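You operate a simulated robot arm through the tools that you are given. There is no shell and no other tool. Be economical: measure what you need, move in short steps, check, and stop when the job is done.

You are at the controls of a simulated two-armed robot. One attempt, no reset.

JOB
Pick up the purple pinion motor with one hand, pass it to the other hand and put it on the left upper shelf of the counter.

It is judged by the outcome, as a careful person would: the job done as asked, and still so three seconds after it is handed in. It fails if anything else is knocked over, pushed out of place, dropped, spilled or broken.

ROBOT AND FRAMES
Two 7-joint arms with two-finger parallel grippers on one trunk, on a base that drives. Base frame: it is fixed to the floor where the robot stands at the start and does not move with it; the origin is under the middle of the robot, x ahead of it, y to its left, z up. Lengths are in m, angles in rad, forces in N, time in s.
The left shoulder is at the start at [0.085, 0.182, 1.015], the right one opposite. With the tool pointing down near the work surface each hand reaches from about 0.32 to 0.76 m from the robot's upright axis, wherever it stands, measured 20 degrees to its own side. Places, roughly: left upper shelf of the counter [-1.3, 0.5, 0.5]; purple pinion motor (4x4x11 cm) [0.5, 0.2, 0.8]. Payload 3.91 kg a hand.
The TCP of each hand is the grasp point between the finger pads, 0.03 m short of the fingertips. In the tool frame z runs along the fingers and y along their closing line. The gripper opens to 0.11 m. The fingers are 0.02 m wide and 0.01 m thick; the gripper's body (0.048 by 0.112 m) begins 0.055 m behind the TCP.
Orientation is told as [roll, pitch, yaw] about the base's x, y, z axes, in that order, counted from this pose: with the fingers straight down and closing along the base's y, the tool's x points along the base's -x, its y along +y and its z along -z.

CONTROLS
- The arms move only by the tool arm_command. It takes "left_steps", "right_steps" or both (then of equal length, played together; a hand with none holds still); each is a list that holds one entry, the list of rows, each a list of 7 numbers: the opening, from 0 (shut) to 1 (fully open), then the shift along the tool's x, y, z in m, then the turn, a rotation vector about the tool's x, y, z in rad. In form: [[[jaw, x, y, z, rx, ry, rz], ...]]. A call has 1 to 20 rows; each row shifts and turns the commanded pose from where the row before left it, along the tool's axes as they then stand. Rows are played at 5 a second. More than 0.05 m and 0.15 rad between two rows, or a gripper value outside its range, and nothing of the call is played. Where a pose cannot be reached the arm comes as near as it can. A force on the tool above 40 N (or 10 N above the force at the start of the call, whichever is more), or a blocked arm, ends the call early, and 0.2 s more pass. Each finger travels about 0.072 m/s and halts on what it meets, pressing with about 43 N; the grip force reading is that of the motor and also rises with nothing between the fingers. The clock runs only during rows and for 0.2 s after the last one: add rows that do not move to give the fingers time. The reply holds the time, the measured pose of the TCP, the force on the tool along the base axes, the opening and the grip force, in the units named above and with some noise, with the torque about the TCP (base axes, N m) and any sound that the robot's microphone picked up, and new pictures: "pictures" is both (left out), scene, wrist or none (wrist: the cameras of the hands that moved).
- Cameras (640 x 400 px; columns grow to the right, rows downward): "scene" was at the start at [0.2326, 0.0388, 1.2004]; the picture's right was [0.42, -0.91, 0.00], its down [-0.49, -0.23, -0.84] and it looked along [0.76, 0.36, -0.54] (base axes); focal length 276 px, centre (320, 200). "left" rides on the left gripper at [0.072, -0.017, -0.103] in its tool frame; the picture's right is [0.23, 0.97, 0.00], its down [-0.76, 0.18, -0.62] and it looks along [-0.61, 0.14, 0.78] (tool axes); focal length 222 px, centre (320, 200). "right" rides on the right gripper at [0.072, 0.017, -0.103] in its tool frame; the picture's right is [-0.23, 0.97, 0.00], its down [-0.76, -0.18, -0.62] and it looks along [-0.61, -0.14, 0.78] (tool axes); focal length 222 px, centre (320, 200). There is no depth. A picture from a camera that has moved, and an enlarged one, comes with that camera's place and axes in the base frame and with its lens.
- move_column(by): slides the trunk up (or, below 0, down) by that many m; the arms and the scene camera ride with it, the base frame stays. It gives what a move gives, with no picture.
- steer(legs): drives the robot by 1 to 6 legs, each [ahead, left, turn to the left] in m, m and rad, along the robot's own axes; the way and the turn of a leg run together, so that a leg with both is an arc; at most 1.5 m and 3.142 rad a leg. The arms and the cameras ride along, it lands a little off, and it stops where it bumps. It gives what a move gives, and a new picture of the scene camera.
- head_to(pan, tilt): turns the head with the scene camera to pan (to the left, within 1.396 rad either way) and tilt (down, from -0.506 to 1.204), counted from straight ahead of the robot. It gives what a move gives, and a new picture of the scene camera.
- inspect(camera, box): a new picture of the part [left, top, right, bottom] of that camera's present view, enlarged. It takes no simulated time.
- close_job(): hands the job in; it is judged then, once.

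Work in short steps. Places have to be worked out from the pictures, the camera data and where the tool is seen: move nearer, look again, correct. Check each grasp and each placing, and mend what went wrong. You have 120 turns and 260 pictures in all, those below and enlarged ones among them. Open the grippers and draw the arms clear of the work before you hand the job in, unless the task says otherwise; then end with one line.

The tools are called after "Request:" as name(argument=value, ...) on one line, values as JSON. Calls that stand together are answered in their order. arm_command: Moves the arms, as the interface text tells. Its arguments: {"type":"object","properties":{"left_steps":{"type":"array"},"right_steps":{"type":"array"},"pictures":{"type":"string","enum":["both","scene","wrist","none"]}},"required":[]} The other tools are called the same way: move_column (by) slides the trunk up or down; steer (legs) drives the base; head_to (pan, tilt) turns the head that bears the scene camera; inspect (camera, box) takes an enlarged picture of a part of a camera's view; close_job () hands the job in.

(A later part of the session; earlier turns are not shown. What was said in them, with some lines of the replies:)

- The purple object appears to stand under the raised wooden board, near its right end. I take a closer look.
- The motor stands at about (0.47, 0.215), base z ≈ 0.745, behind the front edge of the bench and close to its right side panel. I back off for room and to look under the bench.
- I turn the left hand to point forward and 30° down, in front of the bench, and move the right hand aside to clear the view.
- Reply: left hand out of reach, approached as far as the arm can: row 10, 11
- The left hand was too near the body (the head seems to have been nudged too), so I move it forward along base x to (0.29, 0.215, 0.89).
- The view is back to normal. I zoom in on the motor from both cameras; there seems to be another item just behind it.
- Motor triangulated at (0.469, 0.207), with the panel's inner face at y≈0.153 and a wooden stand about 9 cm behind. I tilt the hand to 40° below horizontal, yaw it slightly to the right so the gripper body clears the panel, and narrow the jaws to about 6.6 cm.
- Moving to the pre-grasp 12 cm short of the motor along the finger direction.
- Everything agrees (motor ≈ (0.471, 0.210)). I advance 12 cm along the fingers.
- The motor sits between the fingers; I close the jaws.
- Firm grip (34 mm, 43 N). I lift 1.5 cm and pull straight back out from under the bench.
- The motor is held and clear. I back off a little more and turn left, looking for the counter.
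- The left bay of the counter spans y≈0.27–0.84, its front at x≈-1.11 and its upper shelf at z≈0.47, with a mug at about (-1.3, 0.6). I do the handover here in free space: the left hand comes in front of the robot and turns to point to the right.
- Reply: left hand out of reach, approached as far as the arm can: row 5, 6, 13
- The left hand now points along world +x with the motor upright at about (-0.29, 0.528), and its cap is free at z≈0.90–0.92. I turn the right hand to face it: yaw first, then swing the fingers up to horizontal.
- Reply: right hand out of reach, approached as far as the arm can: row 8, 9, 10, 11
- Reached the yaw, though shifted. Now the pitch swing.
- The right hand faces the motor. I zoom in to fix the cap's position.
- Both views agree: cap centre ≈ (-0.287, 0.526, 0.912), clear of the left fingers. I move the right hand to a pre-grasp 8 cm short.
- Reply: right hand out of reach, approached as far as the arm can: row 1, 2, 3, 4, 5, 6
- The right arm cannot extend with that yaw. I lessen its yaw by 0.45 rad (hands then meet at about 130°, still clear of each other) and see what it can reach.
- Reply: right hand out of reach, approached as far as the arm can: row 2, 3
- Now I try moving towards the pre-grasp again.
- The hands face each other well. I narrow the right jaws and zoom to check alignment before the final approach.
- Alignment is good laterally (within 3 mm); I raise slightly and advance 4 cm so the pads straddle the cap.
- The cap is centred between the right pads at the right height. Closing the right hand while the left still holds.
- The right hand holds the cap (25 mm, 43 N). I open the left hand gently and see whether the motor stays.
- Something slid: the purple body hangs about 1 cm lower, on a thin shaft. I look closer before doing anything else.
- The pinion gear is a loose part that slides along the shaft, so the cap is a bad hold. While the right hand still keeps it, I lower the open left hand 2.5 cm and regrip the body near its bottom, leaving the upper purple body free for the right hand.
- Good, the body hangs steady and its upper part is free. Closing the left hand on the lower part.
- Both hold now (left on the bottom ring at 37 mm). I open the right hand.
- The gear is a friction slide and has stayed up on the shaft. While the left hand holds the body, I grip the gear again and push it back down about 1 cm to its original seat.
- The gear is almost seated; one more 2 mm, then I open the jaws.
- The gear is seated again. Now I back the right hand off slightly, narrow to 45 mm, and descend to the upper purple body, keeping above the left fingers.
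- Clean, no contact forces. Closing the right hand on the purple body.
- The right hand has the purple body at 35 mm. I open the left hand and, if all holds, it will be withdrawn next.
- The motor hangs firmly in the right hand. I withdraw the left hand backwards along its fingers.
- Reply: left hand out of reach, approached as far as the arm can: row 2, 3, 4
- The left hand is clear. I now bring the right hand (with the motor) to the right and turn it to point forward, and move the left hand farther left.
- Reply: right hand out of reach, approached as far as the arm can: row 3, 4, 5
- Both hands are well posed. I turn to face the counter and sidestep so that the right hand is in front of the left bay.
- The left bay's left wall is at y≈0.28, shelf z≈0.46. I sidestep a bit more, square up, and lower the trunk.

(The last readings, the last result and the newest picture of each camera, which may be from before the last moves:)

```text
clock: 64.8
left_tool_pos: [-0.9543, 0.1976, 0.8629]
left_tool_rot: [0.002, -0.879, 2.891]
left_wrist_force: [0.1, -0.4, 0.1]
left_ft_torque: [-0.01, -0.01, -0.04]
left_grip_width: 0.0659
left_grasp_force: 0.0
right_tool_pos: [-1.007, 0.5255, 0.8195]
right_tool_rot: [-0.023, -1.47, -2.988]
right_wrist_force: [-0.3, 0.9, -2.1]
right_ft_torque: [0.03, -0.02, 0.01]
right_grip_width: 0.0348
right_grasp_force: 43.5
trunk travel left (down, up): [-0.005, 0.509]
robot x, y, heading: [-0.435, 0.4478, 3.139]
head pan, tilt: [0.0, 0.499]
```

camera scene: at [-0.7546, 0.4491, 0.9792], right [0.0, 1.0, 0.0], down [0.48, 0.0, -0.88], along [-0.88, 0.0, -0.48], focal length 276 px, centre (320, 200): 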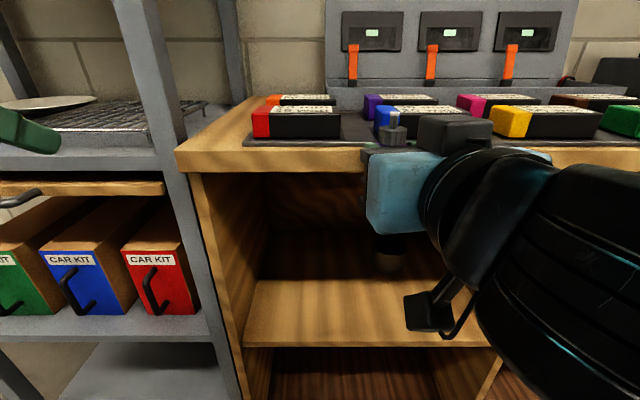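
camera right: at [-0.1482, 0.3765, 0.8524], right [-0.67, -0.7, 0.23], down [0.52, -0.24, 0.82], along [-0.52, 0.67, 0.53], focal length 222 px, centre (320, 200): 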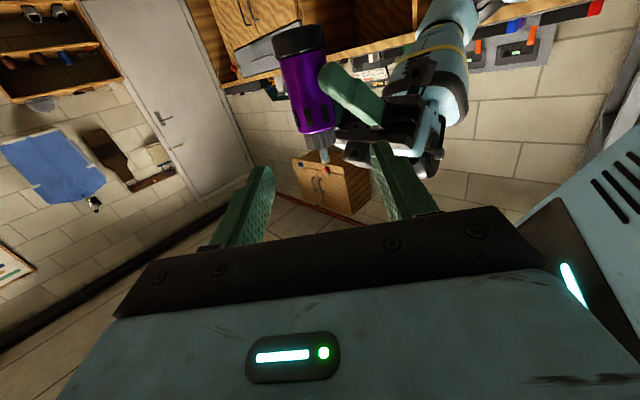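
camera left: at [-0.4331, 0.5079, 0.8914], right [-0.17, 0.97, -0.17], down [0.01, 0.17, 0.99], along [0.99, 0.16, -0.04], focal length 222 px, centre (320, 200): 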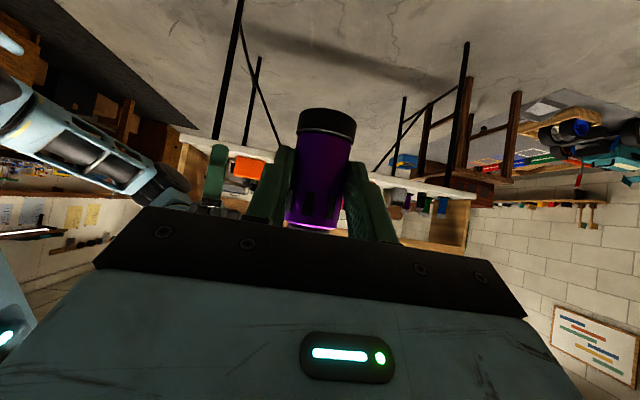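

Now at y≈0.527 with the mug at about (-1.31, 0.635). I lower the right arm in front of the bay to TCP z≈0.60, shifting to y≈0.475.

Request:
arm_command(right_steps=[[[0.1, 0.0363, 0.0082, 0.0049, 0, 0, 0], [0.1, 0.0363, 0.0082, 0.0049, 0, 0, 0], [0.1, 0.0363, 0.0082, 0.0049, 0, 0, 0], [0.1, 0.0363, 0.0082, 0.0049, 0, 0, 0], [0.1, 0.0363, 0.0082, 0.0049, 0, 0, 0], [0.1, 0.0363, 0.0082, 0.0049, 0, 0, 0], [0.1, 0, 0, 0, 0, 0, 0]]])

```text
clock: 66.4
left_tool_pos: [-0.9545, 0.1954, 0.8632]
left_tool_rot: [0.002, -0.878, 2.89]
left_wrist_force: [-0.5, -0.7, -0.4]
left_ft_torque: [-0.02, -0.02, 0.01]
left_grip_width: 0.0658
left_grasp_force: 0.1
right_tool_pos: [-1.0055, 0.4754, 0.5978]
right_tool_rot: [-0.025, -1.471, -2.985]
right_wrist_force: [-1.0, 0.1, -0.8]
right_ft_torque: [0.04, -0.06, -0.03]
right_grip_width: 0.0347
right_grasp_force: 43.0
trunk travel left (down, up): [-0.005, 0.509]
robot x, y, heading: [-0.4348, 0.4433, 3.137]
head pan, tilt: [0.0, 0.499]
camera scene: at [-0.7718, 0.449, 0.9188], right [0.0, 1.0, 0.0], down [0.48, 0.0, -0.88], along [-0.88, 0.0, -0.48], focal length 276 px, centre (320, 200)
camera right: at [-0.8942, 0.4738, 0.5357], right [0.11, -0.97, 0.22], down [0.52, 0.25, 0.82], along [-0.85, 0.03, 0.53], focal length 222 px, centre (320, 200)
```

scene: 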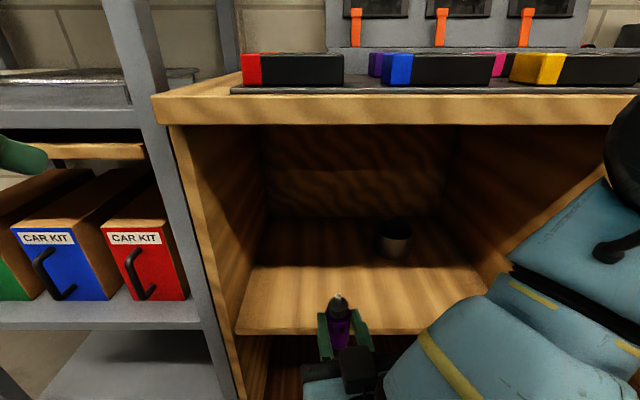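
right: 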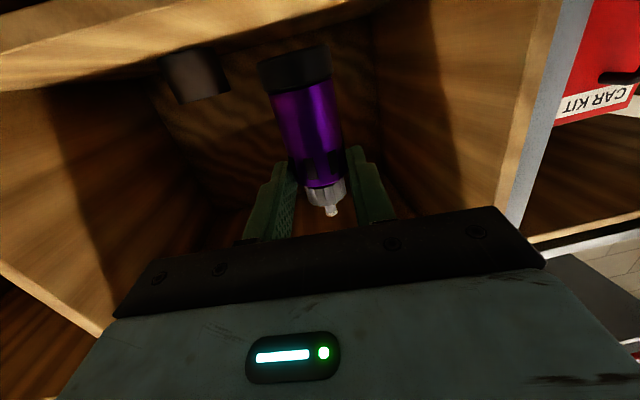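

A clear view of the bay, with free shelf in front of the mug. I zoom in on both cameras to fix the shelf height and front edge.

Request:
inspect(camera="right", box=[0, 0, 400, 200])

Request:
inspect(camera="scene", box=[220, 200, 480, 400])

```text
1.60 times, centred on (200, 100) of right
camera zoom: at [-0.8942, 0.4738, 0.5357], right [0.11, -0.97, 0.22], down [0.52, 0.25, 0.82], along [-0.85, 0.03, 0.53], focal length 355 px, centre (512, 360)
```

zoom: 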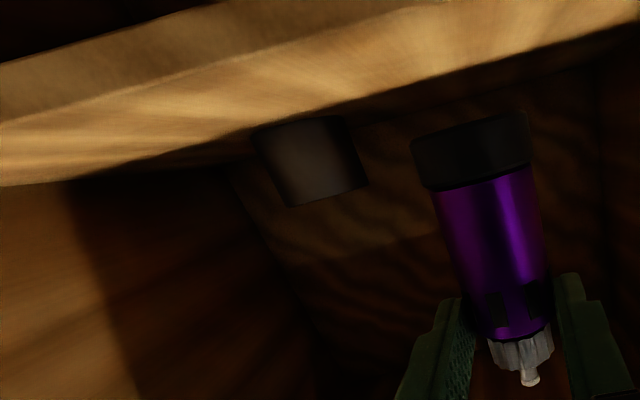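

```text
2.00 times, centred on (350, 300) of scene
camera zoom: at [-0.7718, 0.449, 0.9188], right [0.0, 1.0, 0.0], down [0.48, 0.0, -0.88], along [-0.88, 0.0, -0.48], focal length 552 px, centre (260, 0)
```

zoom: 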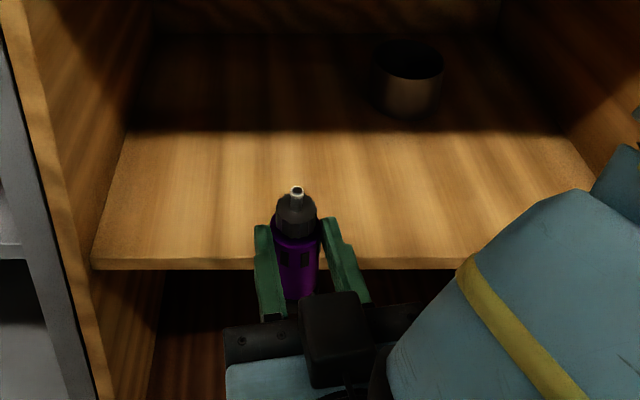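

Shelf: front edge x≈-1.085, top z≈0.487; motor bottom is now at about 0.53. I push the motor straight in 13.5 cm above the shelf.

Request:
arm_command(right_steps=[[[0.1, -0.0027, -0.0041, 0.0265, 0, 0, 0], [0.1, -0.0027, -0.0041, 0.0265, 0, 0, 0], [0.1, -0.0027, -0.0041, 0.0265, 0, 0, 0], [0.1, -0.0027, -0.0041, 0.0265, 0, 0, 0], [0.1, -0.0027, -0.0041, 0.0265, 0, 0, 0], [0.1, 0, 0, 0, 0, 0, 0]]])

Request:
inspect(camera="scene", box=[220, 200, 480, 400])

```text
clock: 67.8
left_tool_pos: [-0.9546, 0.1965, 0.8635]
left_tool_rot: [-0.001, -0.878, 2.892]
left_wrist_force: [0.6, 0.2, -0.1]
left_ft_torque: [0.0, 0.03, -0.03]
left_grip_width: 0.0658
left_grasp_force: 0.0
right_tool_pos: [-1.1374, 0.4684, 0.6074]
right_tool_rot: [-0.027, -1.464, -2.986]
right_wrist_force: [0.8, 0.1, -1.7]
right_ft_torque: [0.04, -0.1, -0.01]
right_grip_width: 0.0347
right_grasp_force: 43.2
right hand out of reach, approached as far as the arm can: row 4, 5
trunk travel left (down, up): [-0.005, 0.509]
robot x, y, heading: [-0.4348, 0.4469, 3.139]
head pan, tilt: [0.0, 0.499]
camera scene: at [-0.7718, 0.449, 0.9188], right [0.0, 1.0, 0.0], down [0.48, 0.0, -0.88], along [-0.88, 0.0, -0.48], focal length 276 px, centre (320, 200)
camera right: at [-1.0255, 0.4661, 0.5447], right [0.1, -0.97, 0.22], down [0.51, 0.24, 0.82], along [-0.85, 0.03, 0.52], focal length 222 px, centre (320, 200)
```

scene: 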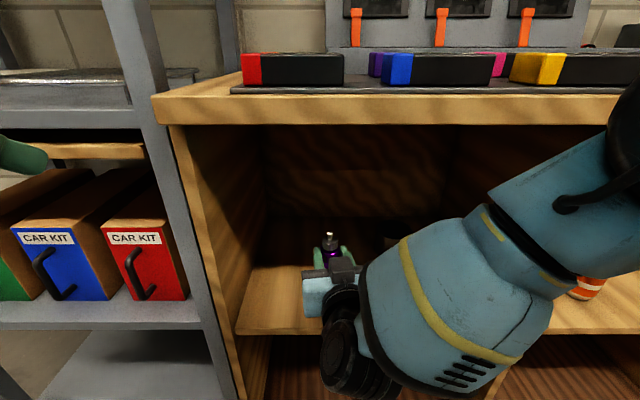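
right: 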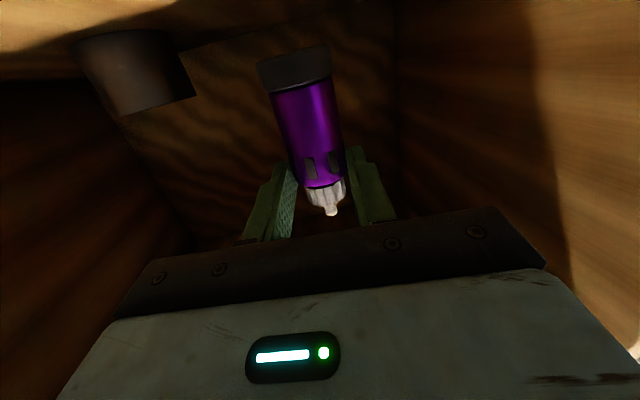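

```text
2.00 times, centred on (350, 300) of scene
camera zoom: at [-0.7718, 0.449, 0.9188], right [0.0, 1.0, 0.0], down [0.48, 0.0, -0.88], along [-0.88, 0.0, -0.48], focal length 552 px, centre (260, 0)
```

zoom: 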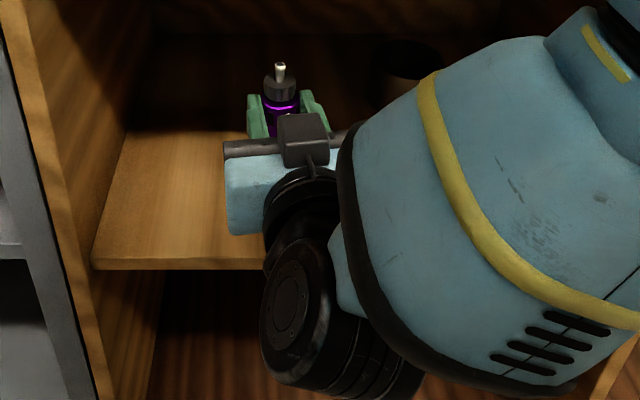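

At the arm's limit there, 1 cm high. I try lowering straight down 2.5 cm.

Request:
arm_command(right_steps=[[[0.1, 0.0124, 0, 0.0013, 0, 0, 0], [0.1, 0.0124, 0, 0.0013, 0, 0, 0], [0.1, 0, 0, 0, 0, 0, 0]]], pictures="none")

```text
clock: 68.6
left_tool_pos: [-0.9548, 0.1965, 0.8626]
left_tool_rot: [-0.001, -0.877, 2.891]
left_wrist_force: [0.1, 0.4, -0.2]
left_ft_torque: [-0.02, -0.01, -0.01]
left_grip_width: 0.0658
left_grasp_force: 0.1
right_tool_pos: [-1.1355, 0.458, 0.5885]
right_tool_rot: [-0.028, -1.468, -2.988]
right_wrist_force: [0.9, 0.4, -1.9]
right_ft_torque: [0.01, -0.06, 0.0]
right_grip_width: 0.0347
right_grasp_force: 43.0
right hand out of reach, approached as far as the arm can: row 1, 2
trunk travel left (down, up): [-0.005, 0.509]
robot x, y, heading: [-0.4367, 0.4435, 3.143]
head pan, tilt: [0.0, 0.499]
```

The arm is near its reach limit. I pull the arm back 8 cm and drive the base forward 8 cm instead, which leaves the hand where it is with more slack.

Request:
arm_command(right_steps=[[[0.1, 0.004, 0.0061, -0.0393, 0, 0, 0], [0.1, 0.004, 0.0061, -0.0393, 0, 0, 0], [0.1, 0, 0, 0, 0, 0, 0]]], pictures="none")

Request:
steer(legs=[[0.08, 0, 0]])

```text
clock: 69.4
left_tool_pos: [-0.9544, 0.1959, 0.8625]
left_tool_rot: [0.001, -0.879, 2.888]
left_wrist_force: [0.5, -1.3, 0.3]
left_ft_torque: [-0.03, -0.04, 0.01]
left_grip_width: 0.066
left_grasp_force: 0.1
right_tool_pos: [-1.0548, 0.4558, 0.5898]
right_tool_rot: [-0.028, -1.473, -2.982]
right_wrist_force: [-0.4, 0.9, -2.0]
right_ft_torque: [-0.01, -0.01, 0.03]
right_grip_width: 0.0346
right_grasp_force: 43.2
trunk travel left (down, up): [-0.005, 0.509]
robot x, y, heading: [-0.4354, 0.4499, 3.141]
head pan, tilt: [0.0, 0.499]
```

```text
clock: 70.4
left_tool_pos: [-1.0348, 0.1987, 0.8619]
left_tool_rot: [-0.001, -0.878, 2.888]
left_wrist_force: [0.6, 0.3, -0.2]
left_ft_torque: [-0.02, -0.03, 0.03]
left_grip_width: 0.0663
left_grasp_force: 0.1
right_tool_pos: [-1.133, 0.4575, 0.5893]
right_tool_rot: [-0.024, -1.471, -2.989]
right_wrist_force: [-0.3, -0.4, -1.7]
right_ft_torque: [-0.02, -0.01, 0.03]
right_grip_width: 0.0347
right_grasp_force: 42.8
trunk travel left (down, up): [-0.005, 0.509]
robot x, y, heading: [-0.5123, 0.4486, 3.134]
head pan, tilt: [0.0, 0.499]
camera scene: at [-0.8503, 0.4504, 0.9187], right [0.01, 1.0, 0.0], down [0.48, 0.0, -0.88], along [-0.88, 0.0, -0.48], focal length 276 px, centre (320, 200)
```

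scene: 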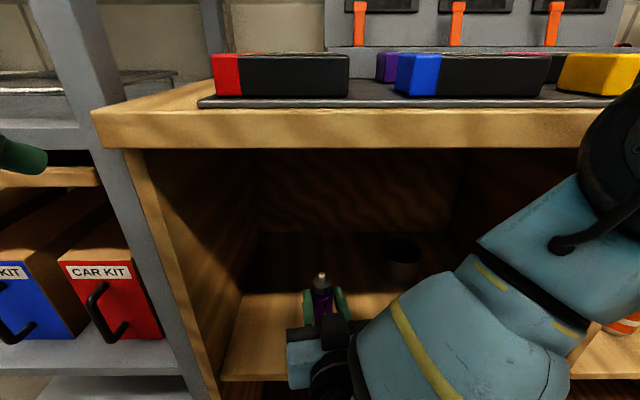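

In position. I lower 2.4 cm, then continue in small steps watching for contact.

Request:
arm_command(right_steps=[[[0.1, 0.012, 0, 0.0012, 0, 0, 0], [0.1, 0.012, 0, 0.0012, 0, 0, 0], [0.1, 0, 0, 0, 0, 0, 0]]], pictures="wrist")

Request:
inspect(camera="right", box=[180, 0, 420, 200])

```text
clock: 71.2
left_tool_pos: [-1.0336, 0.1976, 0.8623]
left_tool_rot: [0.001, -0.879, 2.886]
left_wrist_force: [-0.2, 0.9, 0.8]
left_ft_torque: [0.02, -0.01, 0.02]
left_grip_width: 0.0658
left_grasp_force: 0.1
right_tool_pos: [-1.1313, 0.4562, 0.5648]
right_tool_rot: [-0.028, -1.471, -2.985]
right_wrist_force: [-0.4, 0.0, -1.8]
right_ft_torque: [0.02, -0.04, 0.02]
right_grip_width: 0.035
right_grasp_force: 43.4
trunk travel left (down, up): [-0.005, 0.509]
robot x, y, heading: [-0.5172, 0.4489, 3.139]
head pan, tilt: [0.0, 0.499]
camera right: at [-1.0202, 0.4545, 0.5032], right [0.1, -0.97, 0.22], down [0.52, 0.24, 0.82], along [-0.85, 0.03, 0.53], focal length 222 px, centre (320, 200)
```

right: 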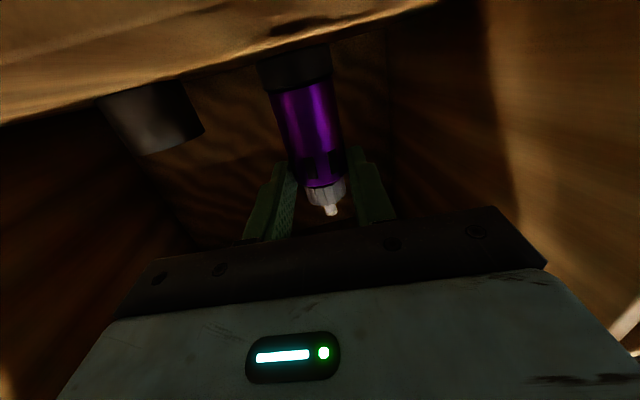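

```text
2.00 times, centred on (300, 100) of right
camera zoom: at [-1.0202, 0.4545, 0.5032], right [0.1, -0.97, 0.22], down [0.52, 0.24, 0.82], along [-0.85, 0.03, 0.53], focal length 444 px, centre (360, 400)
```

zoom: 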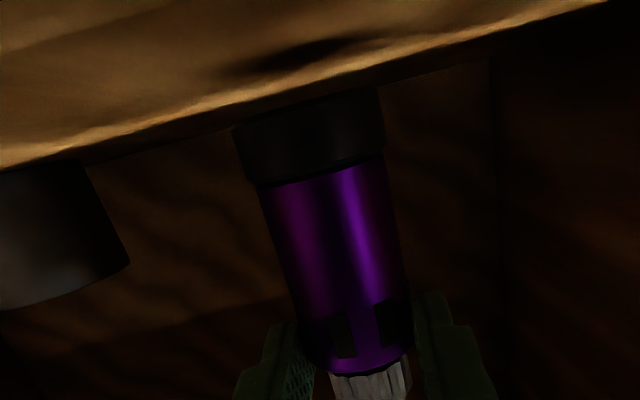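

A contact shadow is nearing. I lower in 2.5 mm steps.

Request:
arm_command(right_steps=[[[0.1, 0.0025, 0, 0.0002, 0, 0, 0], [0.1, 0.0025, 0, 0.0002, 0, 0, 0], [0.1, 0.0025, 0, 0.0002, 0, 0, 0], [0.1, 0, 0, 0, 0, 0, 0]]], pictures="none")

Request:
inspect(camera="right", box=[180, 0, 420, 200])

```text
clock: 72.2
left_tool_pos: [-1.0335, 0.1993, 0.8625]
left_tool_rot: [0.002, -0.879, 2.887]
left_wrist_force: [0.2, 0.2, -1.0]
left_ft_torque: [0.01, 0.04, 0.02]
left_grip_width: 0.0658
left_grasp_force: 0.0
right_tool_pos: [-1.1315, 0.4573, 0.5582]
right_tool_rot: [-0.021, -1.472, -2.99]
right_wrist_force: [-0.4, 0.7, -2.8]
right_ft_torque: [0.0, -0.05, 0.01]
right_grip_width: 0.0346
right_grasp_force: 42.8
trunk travel left (down, up): [-0.005, 0.509]
robot x, y, heading: [-0.5084, 0.4513, 3.135]
head pan, tilt: [0.0, 0.499]
```

```text
2.00 times, centred on (300, 100) of right
camera zoom: at [-1.0201, 0.4542, 0.4961], right [0.1, -0.97, 0.22], down [0.52, 0.24, 0.82], along [-0.85, 0.03, 0.53], focal length 444 px, centre (360, 400)
```

zoom: 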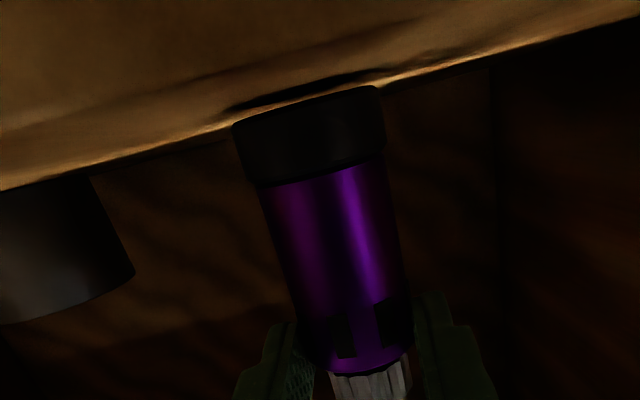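

Very close; a few more millimetres.

Request:
arm_command(right_steps=[[[0.1, 0.002, 0, 0.0002, 0, 0, 0], [0.1, 0.002, 0, 0.0002, 0, 0, 0], [0.1, 0, 0, 0, 0, 0, 0]]], pictures="none")

Request:
inspect(camera="right", box=[180, 0, 420, 200])

```text
clock: 73.0
left_tool_pos: [-1.0326, 0.198, 0.8638]
left_tool_rot: [0.001, -0.878, 2.887]
left_wrist_force: [-0.6, 0.6, 0.1]
left_ft_torque: [-0.03, 0.02, 0.02]
left_grip_width: 0.0657
left_grasp_force: 0.0
right_tool_pos: [-1.1314, 0.4571, 0.5553]
right_tool_rot: [-0.024, -1.475, -2.989]
right_wrist_force: [1.3, -0.6, 5.9]
right_ft_torque: [-0.17, 0.07, 0.05]
right_grip_width: 0.0348
right_grasp_force: 42.7
trunk travel left (down, up): [-0.005, 0.509]
robot x, y, heading: [-0.5125, 0.4472, 3.134]
head pan, tilt: [0.0, 0.499]
```

```text
2.00 times, centred on (300, 100) of right
camera zoom: at [-1.0201, 0.4543, 0.4928], right [0.1, -0.97, 0.22], down [0.52, 0.25, 0.82], along [-0.85, 0.03, 0.53], focal length 444 px, centre (360, 400)
```

zoom: 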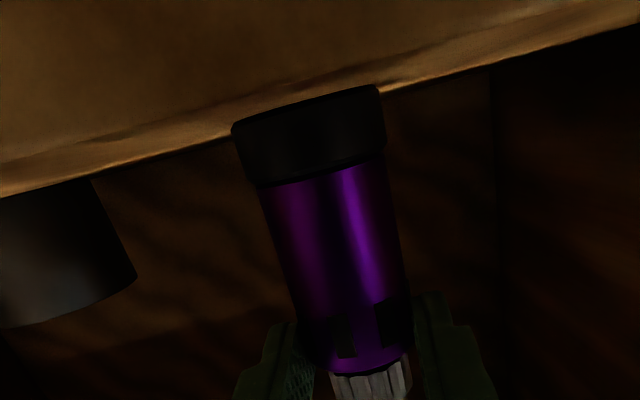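

Contact: the upward force is +8 N relative to before, and the base meets the shelf. I open the jaws gently.

Request:
arm_command(right_steps=[[[0.34, 0, 0, 0, 0, 0, 0], [0.4, 0, 0, 0, 0, 0, 0], [0.5, 0, 0, 0, 0, 0, 0], [0.6, 0, 0, 0, 0, 0, 0], [0.6, 0, 0, 0, 0, 0, 0]]], pictures="wrist")

```text
clock: 74.2
left_tool_pos: [-1.0339, 0.1986, 0.8631]
left_tool_rot: [0.003, -0.878, 2.887]
left_wrist_force: [0.1, -0.6, 0.0]
left_ft_torque: [0.03, -0.01, 0.01]
left_grip_width: 0.0659
left_grasp_force: 0.0
right_tool_pos: [-1.1309, 0.4578, 0.5545]
right_tool_rot: [-0.023, -1.471, -2.988]
right_wrist_force: [0.2, 0.1, 0.3]
right_ft_torque: [0.01, 0.01, 0.0]
right_grip_width: 0.0659
right_grasp_force: 0.0
trunk travel left (down, up): [-0.005, 0.509]
robot x, y, heading: [-0.5127, 0.4471, 3.129]
head pan, tilt: [0.0, 0.499]
camera right: at [-1.02, 0.4546, 0.4922], right [0.1, -0.97, 0.22], down [0.52, 0.24, 0.82], along [-0.85, 0.03, 0.53], focal length 222 px, centre (320, 200)
```

right: 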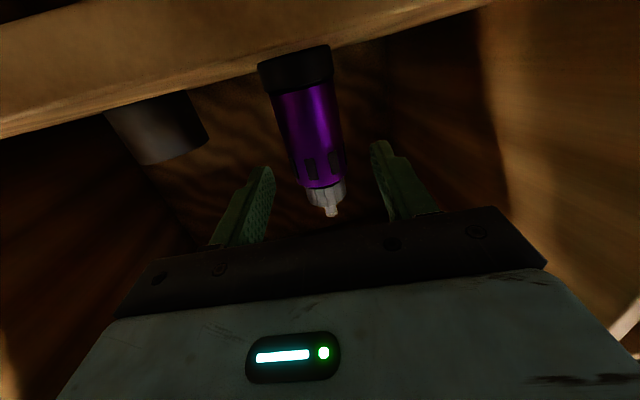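

The motor stands free and upright. I withdraw the right hand straight back along its fingers.

Request:
arm_command(right_steps=[[[0.6, 0, 0, -0.025, 0, 0, 0], [0.6, 0, 0, -0.025, 0, 0, 0], [0.6, 0, 0, -0.025, 0, 0, 0], [0.6, 0, 0, -0.025, 0, 0, 0], [0.6, 0, 0, 0, 0, 0, 0]]], pictures="wrist")

Request:
steer(legs=[[-0.2, 0, 0]])

```text
clock: 75.4
left_tool_pos: [-1.0346, 0.1979, 0.8625]
left_tool_rot: [0.002, -0.878, 2.887]
left_wrist_force: [0.5, -0.4, -0.2]
left_ft_torque: [-0.01, -0.03, -0.01]
left_grip_width: 0.0661
left_grasp_force: 0.1
right_tool_pos: [-1.0347, 0.4699, 0.5624]
right_tool_rot: [-0.022, -1.471, -2.991]
right_wrist_force: [-1.0, 1.0, -0.9]
right_ft_torque: [-0.03, 0.03, 0.02]
right_grip_width: 0.066
right_grasp_force: 0.2
trunk travel left (down, up): [-0.005, 0.509]
robot x, y, heading: [-0.5151, 0.4461, 3.132]
head pan, tilt: [0.0, 0.499]
camera right: at [-0.9235, 0.4667, 0.5006], right [0.1, -0.97, 0.22], down [0.52, 0.24, 0.82], along [-0.85, 0.03, 0.53], focal length 222 px, centre (320, 200)
```

right: 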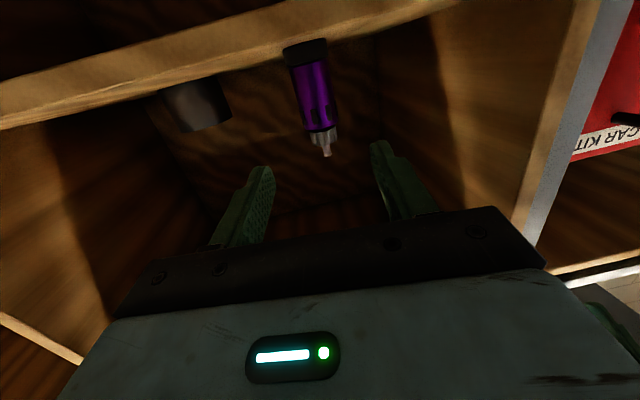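

```text
clock: 77.1
left_tool_pos: [-0.8278, 0.1991, 0.8639]
left_tool_rot: [0.002, -0.876, 2.883]
left_wrist_force: [0.9, -0.3, 0.5]
left_ft_torque: [0.01, 0.01, -0.02]
left_grip_width: 0.0659
left_grasp_force: 0.1
right_tool_pos: [-0.8291, 0.4705, 0.5628]
right_tool_rot: [-0.024, -1.47, -2.992]
right_wrist_force: [-0.2, -0.2, -0.9]
right_ft_torque: [-0.01, -0.02, 0.01]
right_grip_width: 0.0659
right_grasp_force: 0.1
trunk travel left (down, up): [-0.005, 0.509]
robot x, y, heading: [-0.3043, 0.4446, 3.13]
head pan, tilt: [0.0, 0.499]
camera scene: at [-0.6428, 0.4502, 0.9189], right [0.01, 1.0, 0.0], down [0.48, 0.0, -0.88], along [-0.88, 0.01, -0.48], focal length 276 px, centre (320, 200)
```

scene: 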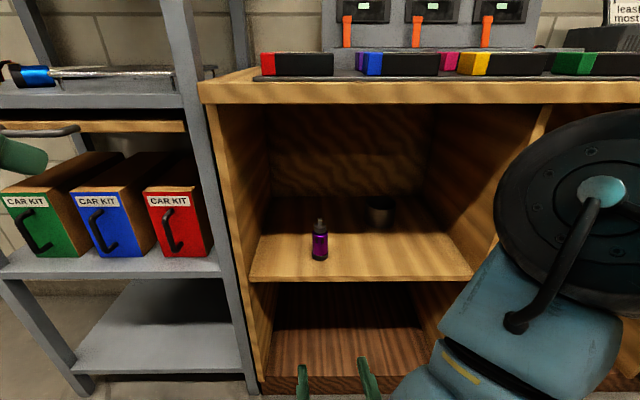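

The motor stands upright on the left upper shelf, nothing else is disturbed, and both hands are open and clear. I hand the job in.

Request:
close_job()

```text
The job is handed in.
```

The left hand picked up the purple pinion motor and passed it to the right hand, which stood it upright on the counter's left upper shelf. During the handover its gear slid about 1 cm up the shaft and I pushed it back down; nothing else was disturbed.
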